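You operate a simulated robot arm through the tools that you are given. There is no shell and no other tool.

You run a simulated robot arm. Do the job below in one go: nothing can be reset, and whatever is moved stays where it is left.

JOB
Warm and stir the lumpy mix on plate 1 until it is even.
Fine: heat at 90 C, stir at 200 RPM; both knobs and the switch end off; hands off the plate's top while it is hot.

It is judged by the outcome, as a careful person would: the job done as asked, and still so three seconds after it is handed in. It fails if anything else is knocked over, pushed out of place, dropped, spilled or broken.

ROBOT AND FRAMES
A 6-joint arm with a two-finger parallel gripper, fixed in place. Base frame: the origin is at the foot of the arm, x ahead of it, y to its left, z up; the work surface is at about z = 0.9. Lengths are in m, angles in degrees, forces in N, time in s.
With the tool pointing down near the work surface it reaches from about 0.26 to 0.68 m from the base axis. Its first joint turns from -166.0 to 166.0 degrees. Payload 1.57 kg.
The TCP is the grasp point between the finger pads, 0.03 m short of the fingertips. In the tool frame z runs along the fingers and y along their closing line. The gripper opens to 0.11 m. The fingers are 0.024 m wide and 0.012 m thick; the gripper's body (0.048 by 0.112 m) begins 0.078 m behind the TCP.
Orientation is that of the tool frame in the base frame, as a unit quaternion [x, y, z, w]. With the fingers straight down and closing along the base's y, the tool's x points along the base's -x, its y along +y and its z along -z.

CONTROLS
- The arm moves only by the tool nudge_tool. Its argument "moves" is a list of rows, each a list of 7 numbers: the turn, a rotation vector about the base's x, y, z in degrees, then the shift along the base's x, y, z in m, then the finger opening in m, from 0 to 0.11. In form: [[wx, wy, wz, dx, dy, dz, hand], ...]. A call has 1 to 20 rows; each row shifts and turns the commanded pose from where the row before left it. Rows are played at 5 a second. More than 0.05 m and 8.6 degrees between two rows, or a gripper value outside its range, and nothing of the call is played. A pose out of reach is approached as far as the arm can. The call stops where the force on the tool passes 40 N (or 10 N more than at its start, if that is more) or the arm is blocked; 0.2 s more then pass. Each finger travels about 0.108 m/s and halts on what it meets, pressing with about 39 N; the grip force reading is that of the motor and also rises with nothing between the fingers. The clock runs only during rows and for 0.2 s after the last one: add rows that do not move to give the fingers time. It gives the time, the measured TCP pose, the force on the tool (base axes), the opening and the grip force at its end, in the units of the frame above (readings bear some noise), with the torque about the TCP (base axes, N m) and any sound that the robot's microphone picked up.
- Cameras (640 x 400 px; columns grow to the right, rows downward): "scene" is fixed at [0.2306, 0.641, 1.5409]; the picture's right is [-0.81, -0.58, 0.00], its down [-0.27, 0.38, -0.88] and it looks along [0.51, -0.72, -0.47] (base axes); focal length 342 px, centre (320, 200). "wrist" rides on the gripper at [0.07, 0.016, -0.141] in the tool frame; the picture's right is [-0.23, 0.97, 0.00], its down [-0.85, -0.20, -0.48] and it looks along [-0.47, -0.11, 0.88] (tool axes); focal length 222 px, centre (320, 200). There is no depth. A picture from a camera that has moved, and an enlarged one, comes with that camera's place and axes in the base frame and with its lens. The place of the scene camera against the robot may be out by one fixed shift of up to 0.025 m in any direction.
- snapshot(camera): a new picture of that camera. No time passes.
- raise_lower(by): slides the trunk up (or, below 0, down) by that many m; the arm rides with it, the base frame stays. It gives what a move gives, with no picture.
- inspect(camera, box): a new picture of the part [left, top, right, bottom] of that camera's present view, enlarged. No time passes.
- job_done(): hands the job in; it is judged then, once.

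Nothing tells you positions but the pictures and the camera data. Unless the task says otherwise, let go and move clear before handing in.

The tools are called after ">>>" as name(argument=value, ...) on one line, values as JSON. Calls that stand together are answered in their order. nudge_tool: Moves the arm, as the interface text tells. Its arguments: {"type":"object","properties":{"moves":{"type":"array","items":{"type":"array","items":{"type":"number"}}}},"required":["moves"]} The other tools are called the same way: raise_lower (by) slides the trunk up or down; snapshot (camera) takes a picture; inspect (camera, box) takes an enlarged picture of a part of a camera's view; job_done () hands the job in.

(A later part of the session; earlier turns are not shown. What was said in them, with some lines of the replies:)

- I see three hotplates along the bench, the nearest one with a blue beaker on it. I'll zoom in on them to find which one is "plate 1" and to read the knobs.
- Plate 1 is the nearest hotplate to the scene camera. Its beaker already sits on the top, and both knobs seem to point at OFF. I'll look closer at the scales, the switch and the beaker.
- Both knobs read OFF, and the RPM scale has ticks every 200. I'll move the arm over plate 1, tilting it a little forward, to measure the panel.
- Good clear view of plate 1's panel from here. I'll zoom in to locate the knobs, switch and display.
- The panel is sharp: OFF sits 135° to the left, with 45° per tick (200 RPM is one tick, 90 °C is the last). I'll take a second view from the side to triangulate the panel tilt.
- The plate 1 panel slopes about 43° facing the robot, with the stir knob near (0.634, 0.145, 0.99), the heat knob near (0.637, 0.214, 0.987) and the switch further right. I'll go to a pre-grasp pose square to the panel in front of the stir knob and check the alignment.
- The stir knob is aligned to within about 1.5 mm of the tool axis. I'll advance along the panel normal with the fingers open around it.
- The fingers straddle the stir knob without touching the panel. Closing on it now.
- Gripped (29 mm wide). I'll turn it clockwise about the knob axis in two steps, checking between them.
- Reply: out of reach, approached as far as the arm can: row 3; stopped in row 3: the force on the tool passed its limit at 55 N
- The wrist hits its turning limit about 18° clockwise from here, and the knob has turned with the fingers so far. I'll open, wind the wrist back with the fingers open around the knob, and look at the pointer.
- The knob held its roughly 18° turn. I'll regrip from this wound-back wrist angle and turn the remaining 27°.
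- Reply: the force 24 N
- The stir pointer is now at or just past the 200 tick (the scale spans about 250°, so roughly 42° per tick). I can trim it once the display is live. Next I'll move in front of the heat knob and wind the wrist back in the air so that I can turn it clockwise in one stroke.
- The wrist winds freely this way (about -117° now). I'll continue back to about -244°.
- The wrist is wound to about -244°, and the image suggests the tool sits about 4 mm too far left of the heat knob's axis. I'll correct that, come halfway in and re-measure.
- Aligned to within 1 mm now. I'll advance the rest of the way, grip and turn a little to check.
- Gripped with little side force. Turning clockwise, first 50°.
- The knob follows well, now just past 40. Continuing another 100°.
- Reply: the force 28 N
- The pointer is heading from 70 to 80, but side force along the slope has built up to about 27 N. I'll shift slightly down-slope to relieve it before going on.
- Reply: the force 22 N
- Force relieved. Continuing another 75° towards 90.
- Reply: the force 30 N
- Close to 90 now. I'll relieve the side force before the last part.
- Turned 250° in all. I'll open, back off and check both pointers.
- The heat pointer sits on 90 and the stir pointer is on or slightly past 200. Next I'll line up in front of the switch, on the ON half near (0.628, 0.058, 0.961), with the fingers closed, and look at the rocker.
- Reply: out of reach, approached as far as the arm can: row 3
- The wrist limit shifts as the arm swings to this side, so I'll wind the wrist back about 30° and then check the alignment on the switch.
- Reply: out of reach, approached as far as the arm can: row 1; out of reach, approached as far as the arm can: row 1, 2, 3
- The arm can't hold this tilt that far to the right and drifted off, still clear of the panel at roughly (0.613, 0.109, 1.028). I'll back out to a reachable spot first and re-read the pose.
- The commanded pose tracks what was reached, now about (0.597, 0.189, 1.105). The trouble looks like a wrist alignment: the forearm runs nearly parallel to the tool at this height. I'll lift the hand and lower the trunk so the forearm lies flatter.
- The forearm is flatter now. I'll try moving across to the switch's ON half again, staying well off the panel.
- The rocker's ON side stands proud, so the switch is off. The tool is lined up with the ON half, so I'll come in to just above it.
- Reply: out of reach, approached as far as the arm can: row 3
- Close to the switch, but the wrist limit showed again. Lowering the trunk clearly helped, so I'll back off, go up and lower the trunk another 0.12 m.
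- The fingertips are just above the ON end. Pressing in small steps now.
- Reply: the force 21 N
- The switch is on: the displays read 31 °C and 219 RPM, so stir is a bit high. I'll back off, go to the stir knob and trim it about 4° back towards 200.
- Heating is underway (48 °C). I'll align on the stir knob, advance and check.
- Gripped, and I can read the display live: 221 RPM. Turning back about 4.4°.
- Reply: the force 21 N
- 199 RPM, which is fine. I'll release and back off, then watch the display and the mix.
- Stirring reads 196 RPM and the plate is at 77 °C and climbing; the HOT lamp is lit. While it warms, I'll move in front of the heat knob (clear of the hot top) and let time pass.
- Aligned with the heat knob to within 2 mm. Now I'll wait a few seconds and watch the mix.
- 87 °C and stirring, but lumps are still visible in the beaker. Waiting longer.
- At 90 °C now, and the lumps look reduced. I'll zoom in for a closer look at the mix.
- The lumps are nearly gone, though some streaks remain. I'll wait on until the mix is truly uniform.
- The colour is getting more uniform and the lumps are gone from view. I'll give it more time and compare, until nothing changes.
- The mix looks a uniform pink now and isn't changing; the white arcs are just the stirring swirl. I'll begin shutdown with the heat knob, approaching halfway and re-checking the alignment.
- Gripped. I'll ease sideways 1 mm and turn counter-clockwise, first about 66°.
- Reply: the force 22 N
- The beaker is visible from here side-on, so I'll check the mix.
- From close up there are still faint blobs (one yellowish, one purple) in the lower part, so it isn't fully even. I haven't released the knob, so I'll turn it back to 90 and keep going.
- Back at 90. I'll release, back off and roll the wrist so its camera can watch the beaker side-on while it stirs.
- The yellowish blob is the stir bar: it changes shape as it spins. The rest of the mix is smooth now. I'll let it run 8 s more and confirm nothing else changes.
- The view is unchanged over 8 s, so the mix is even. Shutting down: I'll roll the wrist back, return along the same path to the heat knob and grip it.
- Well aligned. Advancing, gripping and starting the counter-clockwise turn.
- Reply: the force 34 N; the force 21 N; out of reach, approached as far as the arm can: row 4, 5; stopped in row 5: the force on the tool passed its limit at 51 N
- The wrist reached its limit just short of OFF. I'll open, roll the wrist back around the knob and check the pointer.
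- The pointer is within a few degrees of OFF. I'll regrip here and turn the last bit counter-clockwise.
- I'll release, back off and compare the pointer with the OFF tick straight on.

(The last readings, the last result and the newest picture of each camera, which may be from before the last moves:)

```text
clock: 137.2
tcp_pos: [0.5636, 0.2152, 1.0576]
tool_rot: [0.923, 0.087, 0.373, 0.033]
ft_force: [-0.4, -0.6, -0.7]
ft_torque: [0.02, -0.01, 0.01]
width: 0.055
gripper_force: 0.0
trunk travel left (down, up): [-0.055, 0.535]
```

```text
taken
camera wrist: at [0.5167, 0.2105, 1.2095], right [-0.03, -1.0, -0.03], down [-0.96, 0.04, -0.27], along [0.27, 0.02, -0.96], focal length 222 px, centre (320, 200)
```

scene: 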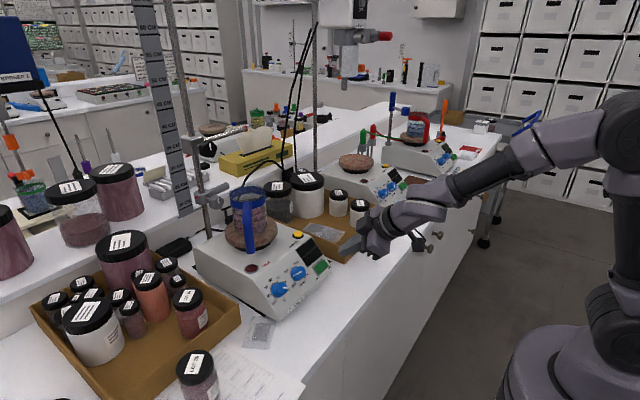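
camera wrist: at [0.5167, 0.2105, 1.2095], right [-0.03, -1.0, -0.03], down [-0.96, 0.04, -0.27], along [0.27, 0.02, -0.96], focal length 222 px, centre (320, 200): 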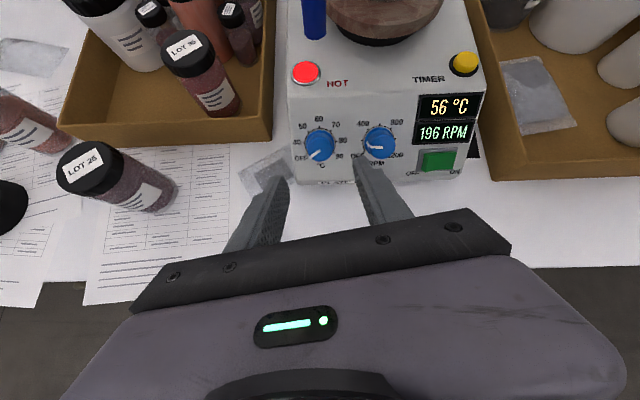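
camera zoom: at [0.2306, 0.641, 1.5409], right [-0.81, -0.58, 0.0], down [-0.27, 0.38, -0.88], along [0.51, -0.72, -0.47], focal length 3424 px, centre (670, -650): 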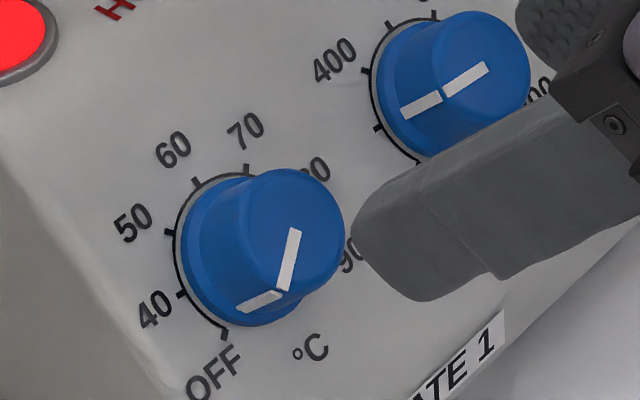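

The heat pointer is on OFF and the plate is cooling (56 °C). Next I'll move to the stir knob with the wrist rolled so there's room to turn counter-clockwise.

>>> nudge_tool(moves=[[0, 0, 0, 0.001, -0.035, 0.001, 0.055], [0, 0, 0, 0, -0.034, 0, 0.055], [5.747, 0, -6.035, 0, 0, 0, 0.055], [5.747, 0, -6.035, 0, 0, 0, 0.055], [5.747, 0, -6.035, 0, 0, 0, 0.055], [5.747, 0, -6.035, 0, 0, 0, 0.055], [5.747, 0, -6.035, 0, 0, 0, 0.055], [5.747, 0, -6.035, 0, 0, 0, 0.055], [0, 0, 0, 0.0175, 0, -0.0185, 0.055], [0, 0, 0, 0.0175, 0, -0.0185, 0.055], [0, 0, 0, 0, 0, 0, 0.055]])

>>> inspect(camera="wrist", box=[240, 120, 400, 220])

```text
clock: 139.7
tcp_pos: [0.6048, 0.1447, 1.0226]
tool_rot: [0.872, -0.313, 0.354, -0.125]
ft_force: [0.4, 0.1, -0.7]
ft_torque: [-0.02, 0.02, 0.0]
width: 0.055
gripper_force: 0.0
trunk travel left (down, up): [-0.055, 0.535]
```

```text
4.00 times, centred on (320, 170) of wrist
camera zoom: at [0.5367, 0.0891, 1.1538], right [-0.57, -0.61, -0.55], down [-0.71, 0.7, -0.03], along [0.4, 0.38, -0.83], focal length 888 px, centre (320, 320)
```

zoom: 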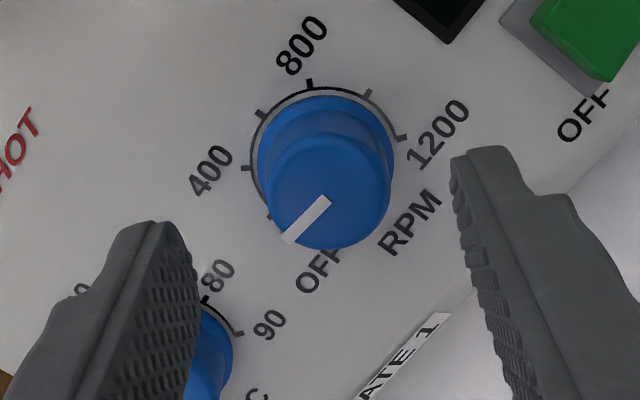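

>>> nudge_tool(moves=[[0, 0, 0, -0.0007, -0.0008, -0.0007, 0.055], [0, 0, 0, 0.0109, 0, -0.0114, 0.055], [0, 0, 0, 0.0108, 0, -0.0114, 0.055], [0, 0, 0, 0, 0, 0, 0.055], [0, 0, 0, 0, 0, 0, 0.02], [0, 0, 0, 0, 0, 0, 0.02], [0, 0, 0, 0, 0, 0, 0.02], [-5.747, 0, 6.035, 0, 0, 0, 0.02], [-5.747, 0, 6.035, 0, 0, 0, 0.02], [-5.747, 0, 6.035, 0, 0, 0, 0.02], [-5.747, 0, 6.035, 0, 0, 0, 0.02], [0, 0, 0, 0, 0, 0, 0.02]])

>>> snapshot(camera="wrist")

```text
clock: 142.2
tcp_pos: [0.6271, 0.1442, 0.997]
tool_rot: [0.926, -0.048, 0.374, -0.021]
ft_force: [9.5, -4.5, -3.7]
ft_torque: [-0.12, -0.55, -0.13]
width: 0.0293
gripper_force: 38.4
trunk travel left (down, up): [-0.055, 0.535]
```

```text
taken
camera wrist: at [0.5759, 0.1207, 1.1455], right [-0.23, -0.94, -0.23], down [-0.93, 0.29, -0.23], along [0.28, 0.16, -0.95], focal length 222 px, centre (320, 200)
```

wrist: 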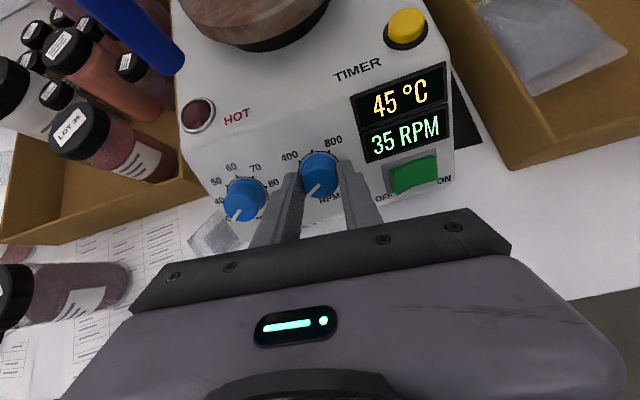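

35 RPM left on the display, about 7°. Turning the rest.

>>> nudge_tool(moves=[[-2.76, 0, 2.9, 0, 0, 0, 0.02], [-2.76, 0, 2.9, 0, 0, 0, 0.02], [-0.7, 0, 0.73, 0, 0, 0, 0.02], [0, 0, 0, 0, 0, 0, 0.02]])

>>> inspect(camera="wrist", box=[200, 50, 480, 225])

```text
clock: 143.2
tcp_pos: [0.6256, 0.1447, 0.9972]
tool_rot: [0.927, 0.024, 0.375, 0.008]
ft_force: [6.6, -7.8, -1.2]
ft_torque: [0.11, -0.03, -0.65]
width: 0.0292
gripper_force: 39.0
trunk travel left (down, up): [-0.055, 0.535]
```

```text
2.29 times, centred on (340, 138) of wrist
camera zoom: at [0.5777, 0.1312, 1.1473], right [-0.13, -0.98, -0.12], down [-0.95, 0.15, -0.26], along [0.27, 0.09, -0.96], focal length 508 px, centre (274, 343)
```

zoom: 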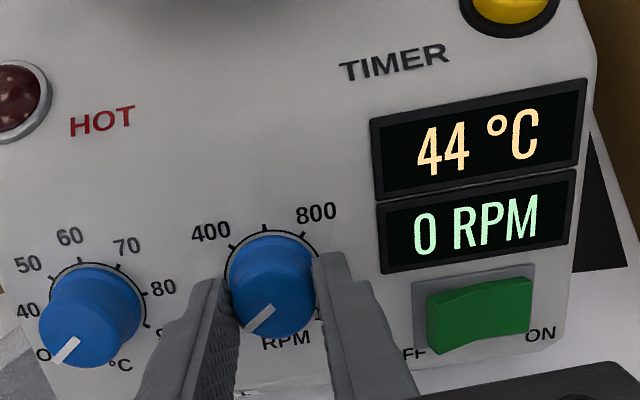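

Stir is at 0 RPM and heat is off. I'll release, back off with the fingers closed, verify both pointers and line up on the switch's OFF half.

>>> nudge_tool(moves=[[0, 0, 0, 0, 0, 0, 0.055], [0, 0, 0, 0, 0, 0, 0.055], [0, 0, 0, -0.01, 0, 0.0105, 0.055], [0, 0, 0, -0.02, 0, 0.021, 0.055], [0, 0, 0, -0.0275, 0, 0.029, 0.055], [0, 0, 0, 0, 0, 0, 0.055]])

>>> inspect(camera="wrist", box=[200, 60, 480, 235])

>>> inspect(camera="scene", box=[250, 225, 350, 300])

```text
clock: 144.7
tcp_pos: [0.568, 0.145, 1.0598]
tool_rot: [0.927, 0.025, 0.375, 0.008]
ft_force: [-0.6, 0.1, 0.3]
ft_torque: [-0.02, 0.01, 0.04]
width: 0.0552
gripper_force: 0.0
trunk travel left (down, up): [-0.055, 0.535]
```

```text
2.29 times, centred on (340, 148) of wrist
camera zoom: at [0.5201, 0.1313, 1.2093], right [-0.13, -0.98, -0.12], down [-0.95, 0.15, -0.26], along [0.27, 0.09, -0.96], focal length 508 px, centre (274, 320)
```

zoom: 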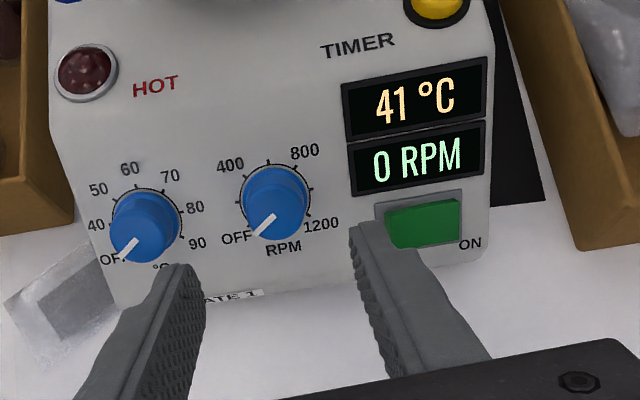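

```text
5.33 times, centred on (300, 262) of scene
camera zoom: at [0.2306, 0.641, 1.5409], right [-0.81, -0.58, 0.0], down [-0.27, 0.38, -0.88], along [0.51, -0.72, -0.47], focal length 1826 px, centre (427, -133)
```

zoom: 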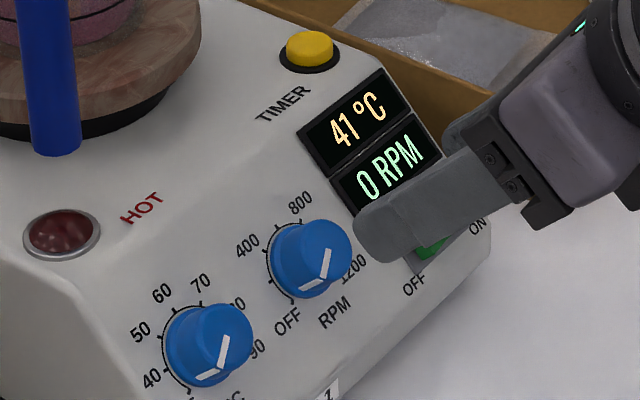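

Both pointers are on OFF. Moving across to the OFF half of the switch with closed fingers.

>>> nudge_tool(moves=[[0, 0, 0, -0.0064, -0.02, -0.0061, 0.02], [0, 0, 0, -0.0064, -0.02, -0.0061, 0.0], [0, 0, 0, -0.0064, -0.02, -0.0061, 0.0], [0, 0, 0, 0, 0, 0, 0.0], [0, 0, 0, 0, 0, 0, 0.0]])

>>> inspect(camera="wrist", box=[250, 90, 390, 178])

>>> inspect(camera="wrist", box=[150, 80, 310, 180])

```text
clock: 145.8
tcp_pos: [0.5464, 0.0837, 1.0404]
tool_rot: [0.926, 0.025, 0.376, 0.009]
ft_force: [0.2, 0.4, 0.4]
ft_torque: [0.0, 0.02, 0.04]
width: 0.0001
gripper_force: 21.1
trunk travel left (down, up): [-0.055, 0.535]
```

```text
4.55 times, centred on (320, 134) of wrist
camera zoom: at [0.4994, 0.0716, 1.1907], right [-0.13, -0.98, -0.12], down [-0.95, 0.15, -0.26], along [0.27, 0.09, -0.96], focal length 1010 px, centre (320, 500)
```

zoom: 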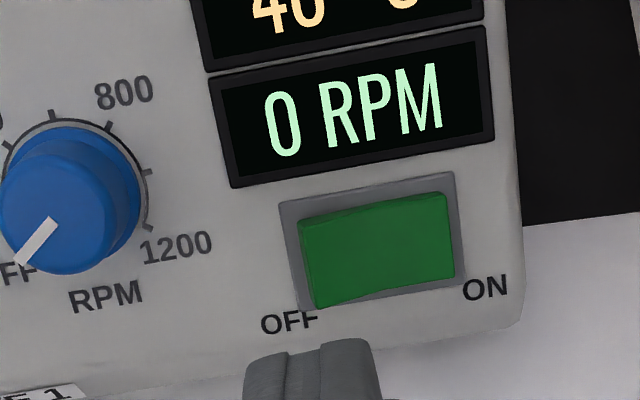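

```text
4.00 times, centred on (230, 130) of wrist
camera zoom: at [0.4994, 0.0716, 1.1907], right [-0.13, -0.98, -0.12], down [-0.95, 0.15, -0.26], along [0.27, 0.09, -0.96], focal length 888 px, centre (680, 480)
```

zoom: 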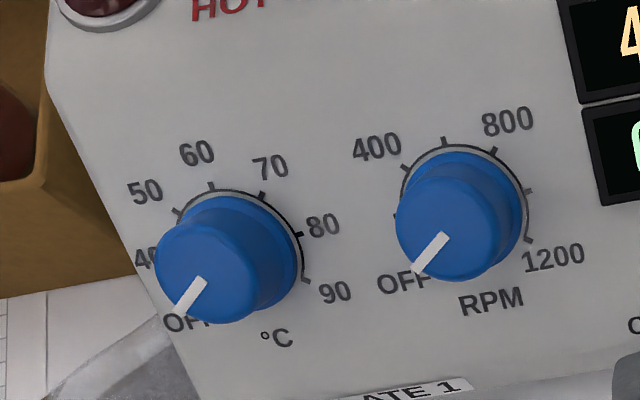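

>>> nudge_tool(moves=[[0, 0, 0, 0.0017, -0.002, 0.0016, 0.0], [0, 0, 0, 0.0207, 0, -0.0217, 0.0], [0, 0, 0, 0.0207, 0, -0.0217, 0.0], [0, 0, 0, 0, 0, 0, 0.0]])

>>> inspect(camera="wrist", box=[250, 110, 390, 197])

>>> inspect(camera="scene", box=[290, 225, 370, 285])

```text
clock: 146.8
tcp_pos: [0.5909, 0.0836, 0.9982]
tool_rot: [0.927, 0.024, 0.375, 0.008]
ft_force: [0.5, 0.2, 0.4]
ft_torque: [0.07, 0.0, 0.0]
width: 0.0
gripper_force: 21.6
trunk travel left (down, up): [-0.055, 0.535]
```

```text
4.57 times, centred on (320, 154) of wrist
camera zoom: at [0.5433, 0.0709, 1.1476], right [-0.13, -0.98, -0.12], down [-0.95, 0.15, -0.26], along [0.27, 0.09, -0.96], focal length 1015 px, centre (320, 413)
```

zoom: 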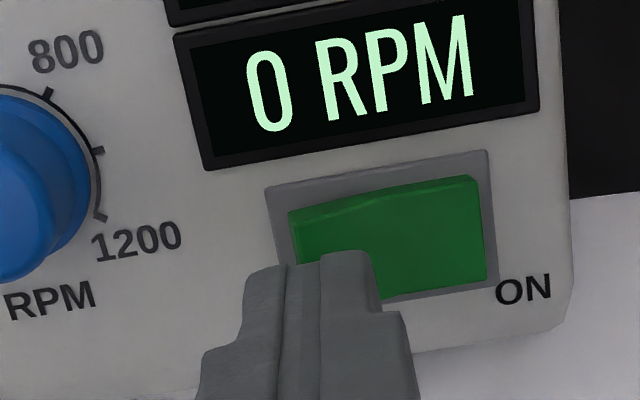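

```text
6.67 times, centred on (330, 255) of scene
camera zoom: at [0.2306, 0.641, 1.5409], right [-0.81, -0.58, 0.0], down [-0.27, 0.38, -0.88], along [0.51, -0.72, -0.47], focal length 2282 px, centre (253, -167)
```

zoom: 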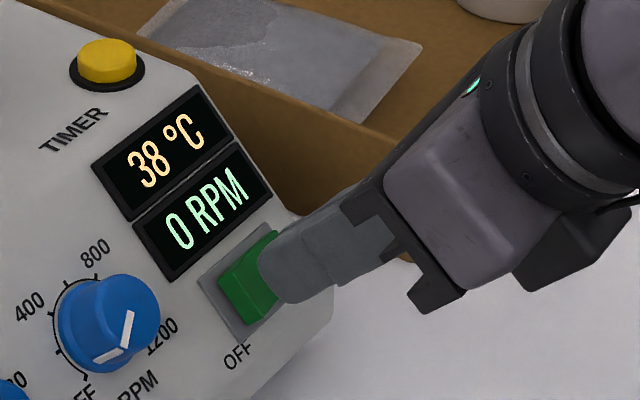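

>>> nudge_tool(moves=[[0, 0, 0, 0.0011, -0.001, 0.001, 0.0], [0, 0, 0, 0.0028, 0, -0.0029, 0.0], [0, 0, 0, 0.0028, 0, -0.0029, 0.0], [0, 0, 0, 0.0028, 0, -0.0029, 0.0], [0, 0, 0, 0.0014, 0, -0.0014, 0.0], [0, 0, 0, 0.0014, 0, -0.0014, 0.0], [0, 0, 0, 0, 0, 0, 0.0]])

>>> inspect(camera="wrist", box=[250, 110, 390, 197])

```text
clock: 148.4
tcp_pos: [0.604, 0.08, 0.9878]
tool_rot: [0.927, 0.025, 0.375, 0.009]
ft_force: [0.4, -0.3, 0.0]
ft_torque: [0.02, 0.02, 0.0]
width: 0.0001
gripper_force: 21.7
trunk travel left (down, up): [-0.055, 0.535]
```

```text
4.57 times, centred on (320, 154) of wrist
camera zoom: at [0.5552, 0.0682, 1.1375], right [-0.13, -0.98, -0.12], down [-0.95, 0.15, -0.26], along [0.27, 0.09, -0.96], focal length 1015 px, centre (320, 413)
```

zoom: 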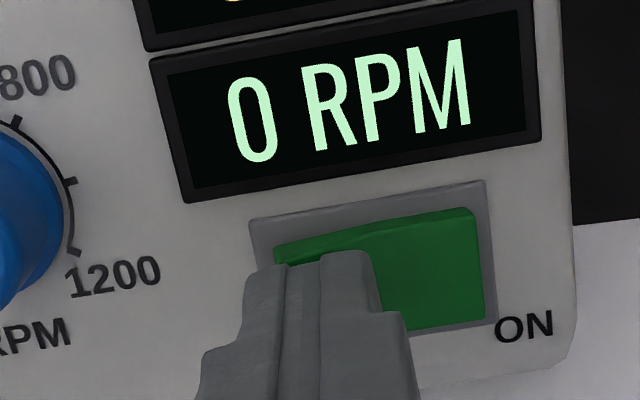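

>>> nudge_tool(moves=[[0, 0, 0, 0.0014, 0, -0.0014, 0.0], [0, 0, 0, 0.0014, 0, -0.0014, 0.0], [0, 0, 0, 0.0014, 0, -0.0014, 0.0], [0, 0, 0, 0.0014, 0, -0.0014, 0.0], [0, 0, 0, 0.0014, 0, -0.0014, 0.0]])

>>> inspect(camera="scene", box=[260, 225, 360, 295])

```text
clock: 149.7
tcp_pos: [0.6092, 0.0812, 0.9804]
tool_rot: [0.927, 0.024, 0.375, 0.009]
ft_force: [-0.4, -0.8, -0.3]
ft_torque: [-0.01, -0.01, 0.01]
width: 0.0
gripper_force: 21.5
trunk travel left (down, up): [-0.055, 0.535]
```

```text
5.71 times, centred on (310, 260) of scene
camera zoom: at [0.2306, 0.641, 1.5409], right [-0.81, -0.58, 0.0], down [-0.27, 0.38, -0.88], along [0.51, -0.72, -0.47], focal length 1956 px, centre (377, -143)
```

zoom: 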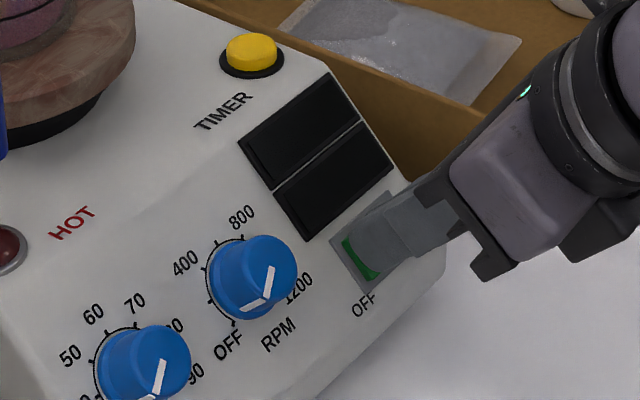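

The displays are dark, so the switch is off. I'll back well away and check everything.

>>> nudge_tool(moves=[[0, 0, 0, -0.02, 0, 0.021, 0.0], [0, 0, 0, -0.03, 0, 0.031, 0.0], [0, 0, 0, -0.03, 0, 0.035, 0.0], [0, 0, 0, -0.02, 0, 0.035, 0.03], [0, 0, 0, -0.02, 0, 0.035, 0.05], [0, 0, 0, 0, 0, 0, 0.05]])

>>> snapshot(camera="scene")

>>> inspect(camera="scene", box=[260, 225, 360, 300])

>>> snapshot(camera="wrist")

>>> inspect(camera="scene", box=[226, 190, 276, 232])

```text
clock: 151.1
tcp_pos: [0.4912, 0.0812, 1.1347]
tool_rot: [0.927, 0.025, 0.374, 0.008]
ft_force: [0.2, -0.5, -0.9]
ft_torque: [-0.01, 0.04, 0.01]
width: 0.0499
gripper_force: 0.1
trunk travel left (down, up): [-0.055, 0.535]
```

```text
taken
```

scene: 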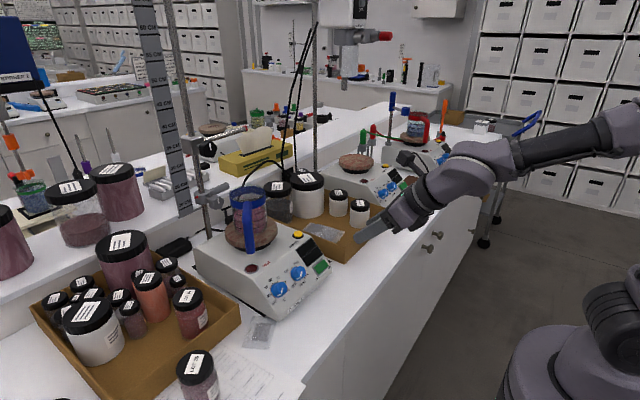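

```text
5.33 times, centred on (310, 262) of scene
camera zoom: at [0.2306, 0.641, 1.5409], right [-0.81, -0.58, 0.0], down [-0.27, 0.38, -0.88], along [0.51, -0.72, -0.47], focal length 1826 px, centre (373, -133)
```

zoom: 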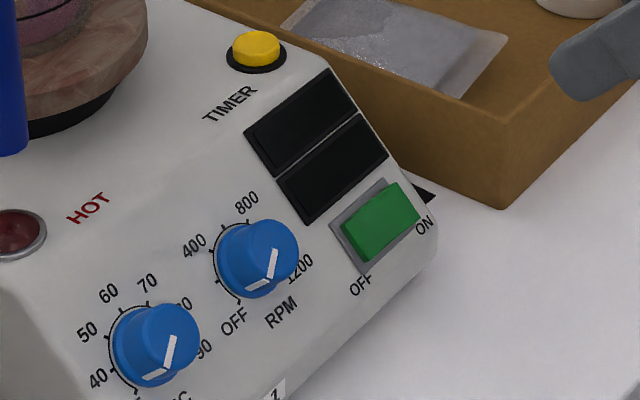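

```text
taken
camera wrist: at [0.443, 0.0699, 1.2848], right [-0.13, -0.98, -0.12], down [-0.95, 0.15, -0.26], along [0.27, 0.09, -0.96], focal length 222 px, centre (320, 200)
```

wrist: 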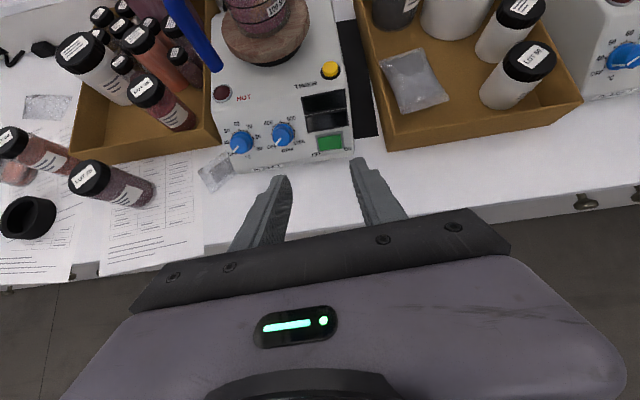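

```text
9.52 times, centred on (251, 211) of scene
camera zoom: at [0.2306, 0.641, 1.5409], right [-0.81, -0.58, 0.0], down [-0.27, 0.38, -0.88], along [0.51, -0.72, -0.47], focal length 3261 px, centre (977, 95)
```

zoom: 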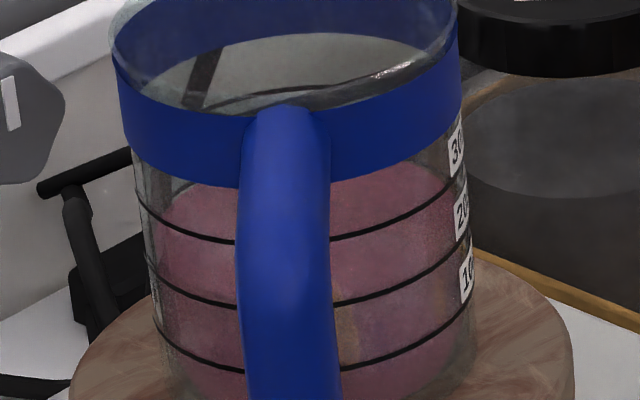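

The mix is smooth and still, the displays are dark and the rocker is on OFF. One last close check of both pointers and the beaker.

>>> inspect(camera="wrist", box=[215, 105, 315, 168])

>>> inspect(camera="wrist", box=[190, 0, 330, 88])

```text
6.35 times, centred on (265, 136) of wrist
camera zoom: at [0.443, 0.0699, 1.2848], right [-0.13, -0.98, -0.12], down [-0.95, 0.15, -0.26], along [0.27, 0.09, -0.96], focal length 1410 px, centre (669, 603)
```

zoom: 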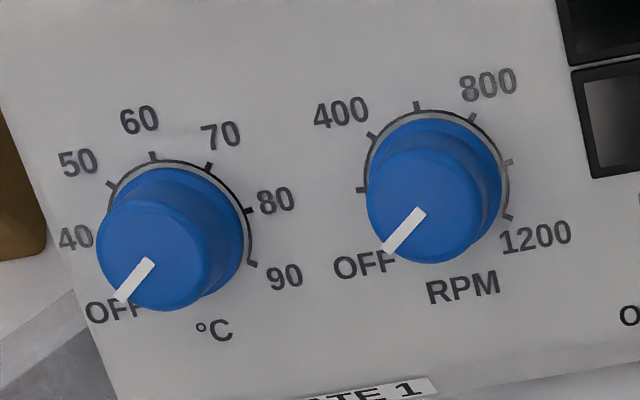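

```text
4.55 times, centred on (260, 44) of wrist
camera zoom: at [0.443, 0.0699, 1.2848], right [-0.13, -0.98, -0.12], down [-0.95, 0.15, -0.26], along [0.27, 0.09, -0.96], focal length 1010 px, centre (593, 909)
```

zoom: 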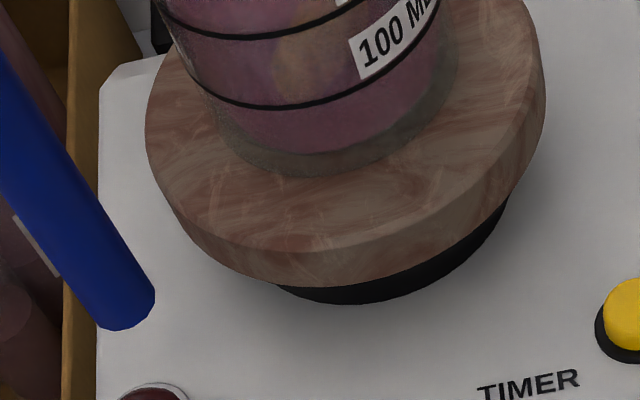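

Both knobs point at OFF, the switch is off, the mix is even, and nothing nearby has moved. The arm is clear, so I'm handing in.

>>> job_done()

```text
The job is handed in.
```

The mix on plate 1 looks smooth and even. It was warmed at 90 °C and stirred at about 196 RPM. Both knobs and the switch are off, and the arm is clear of the plate.

- **Stir speed:** it ran at about 220 RPM for the first few seconds after switch-on, until I trimmed the knob back.
- **Heat:** I started turning the heat knob down once, thought I saw lumps, and put it straight back to 90. The plate dipped to about 89 °C. The yellow shape I had taken for a lump was the stir bar. I let it run about 20 seconds longer and saw no change in the mix.
- **Shutdown:** after shutdown both pointers sat on OFF and the displays were dark. The last temperature I read was 38 °C.
- **Surroundings:** nothing touched the plate's top, and I saw nothing nearby moved or spilled.
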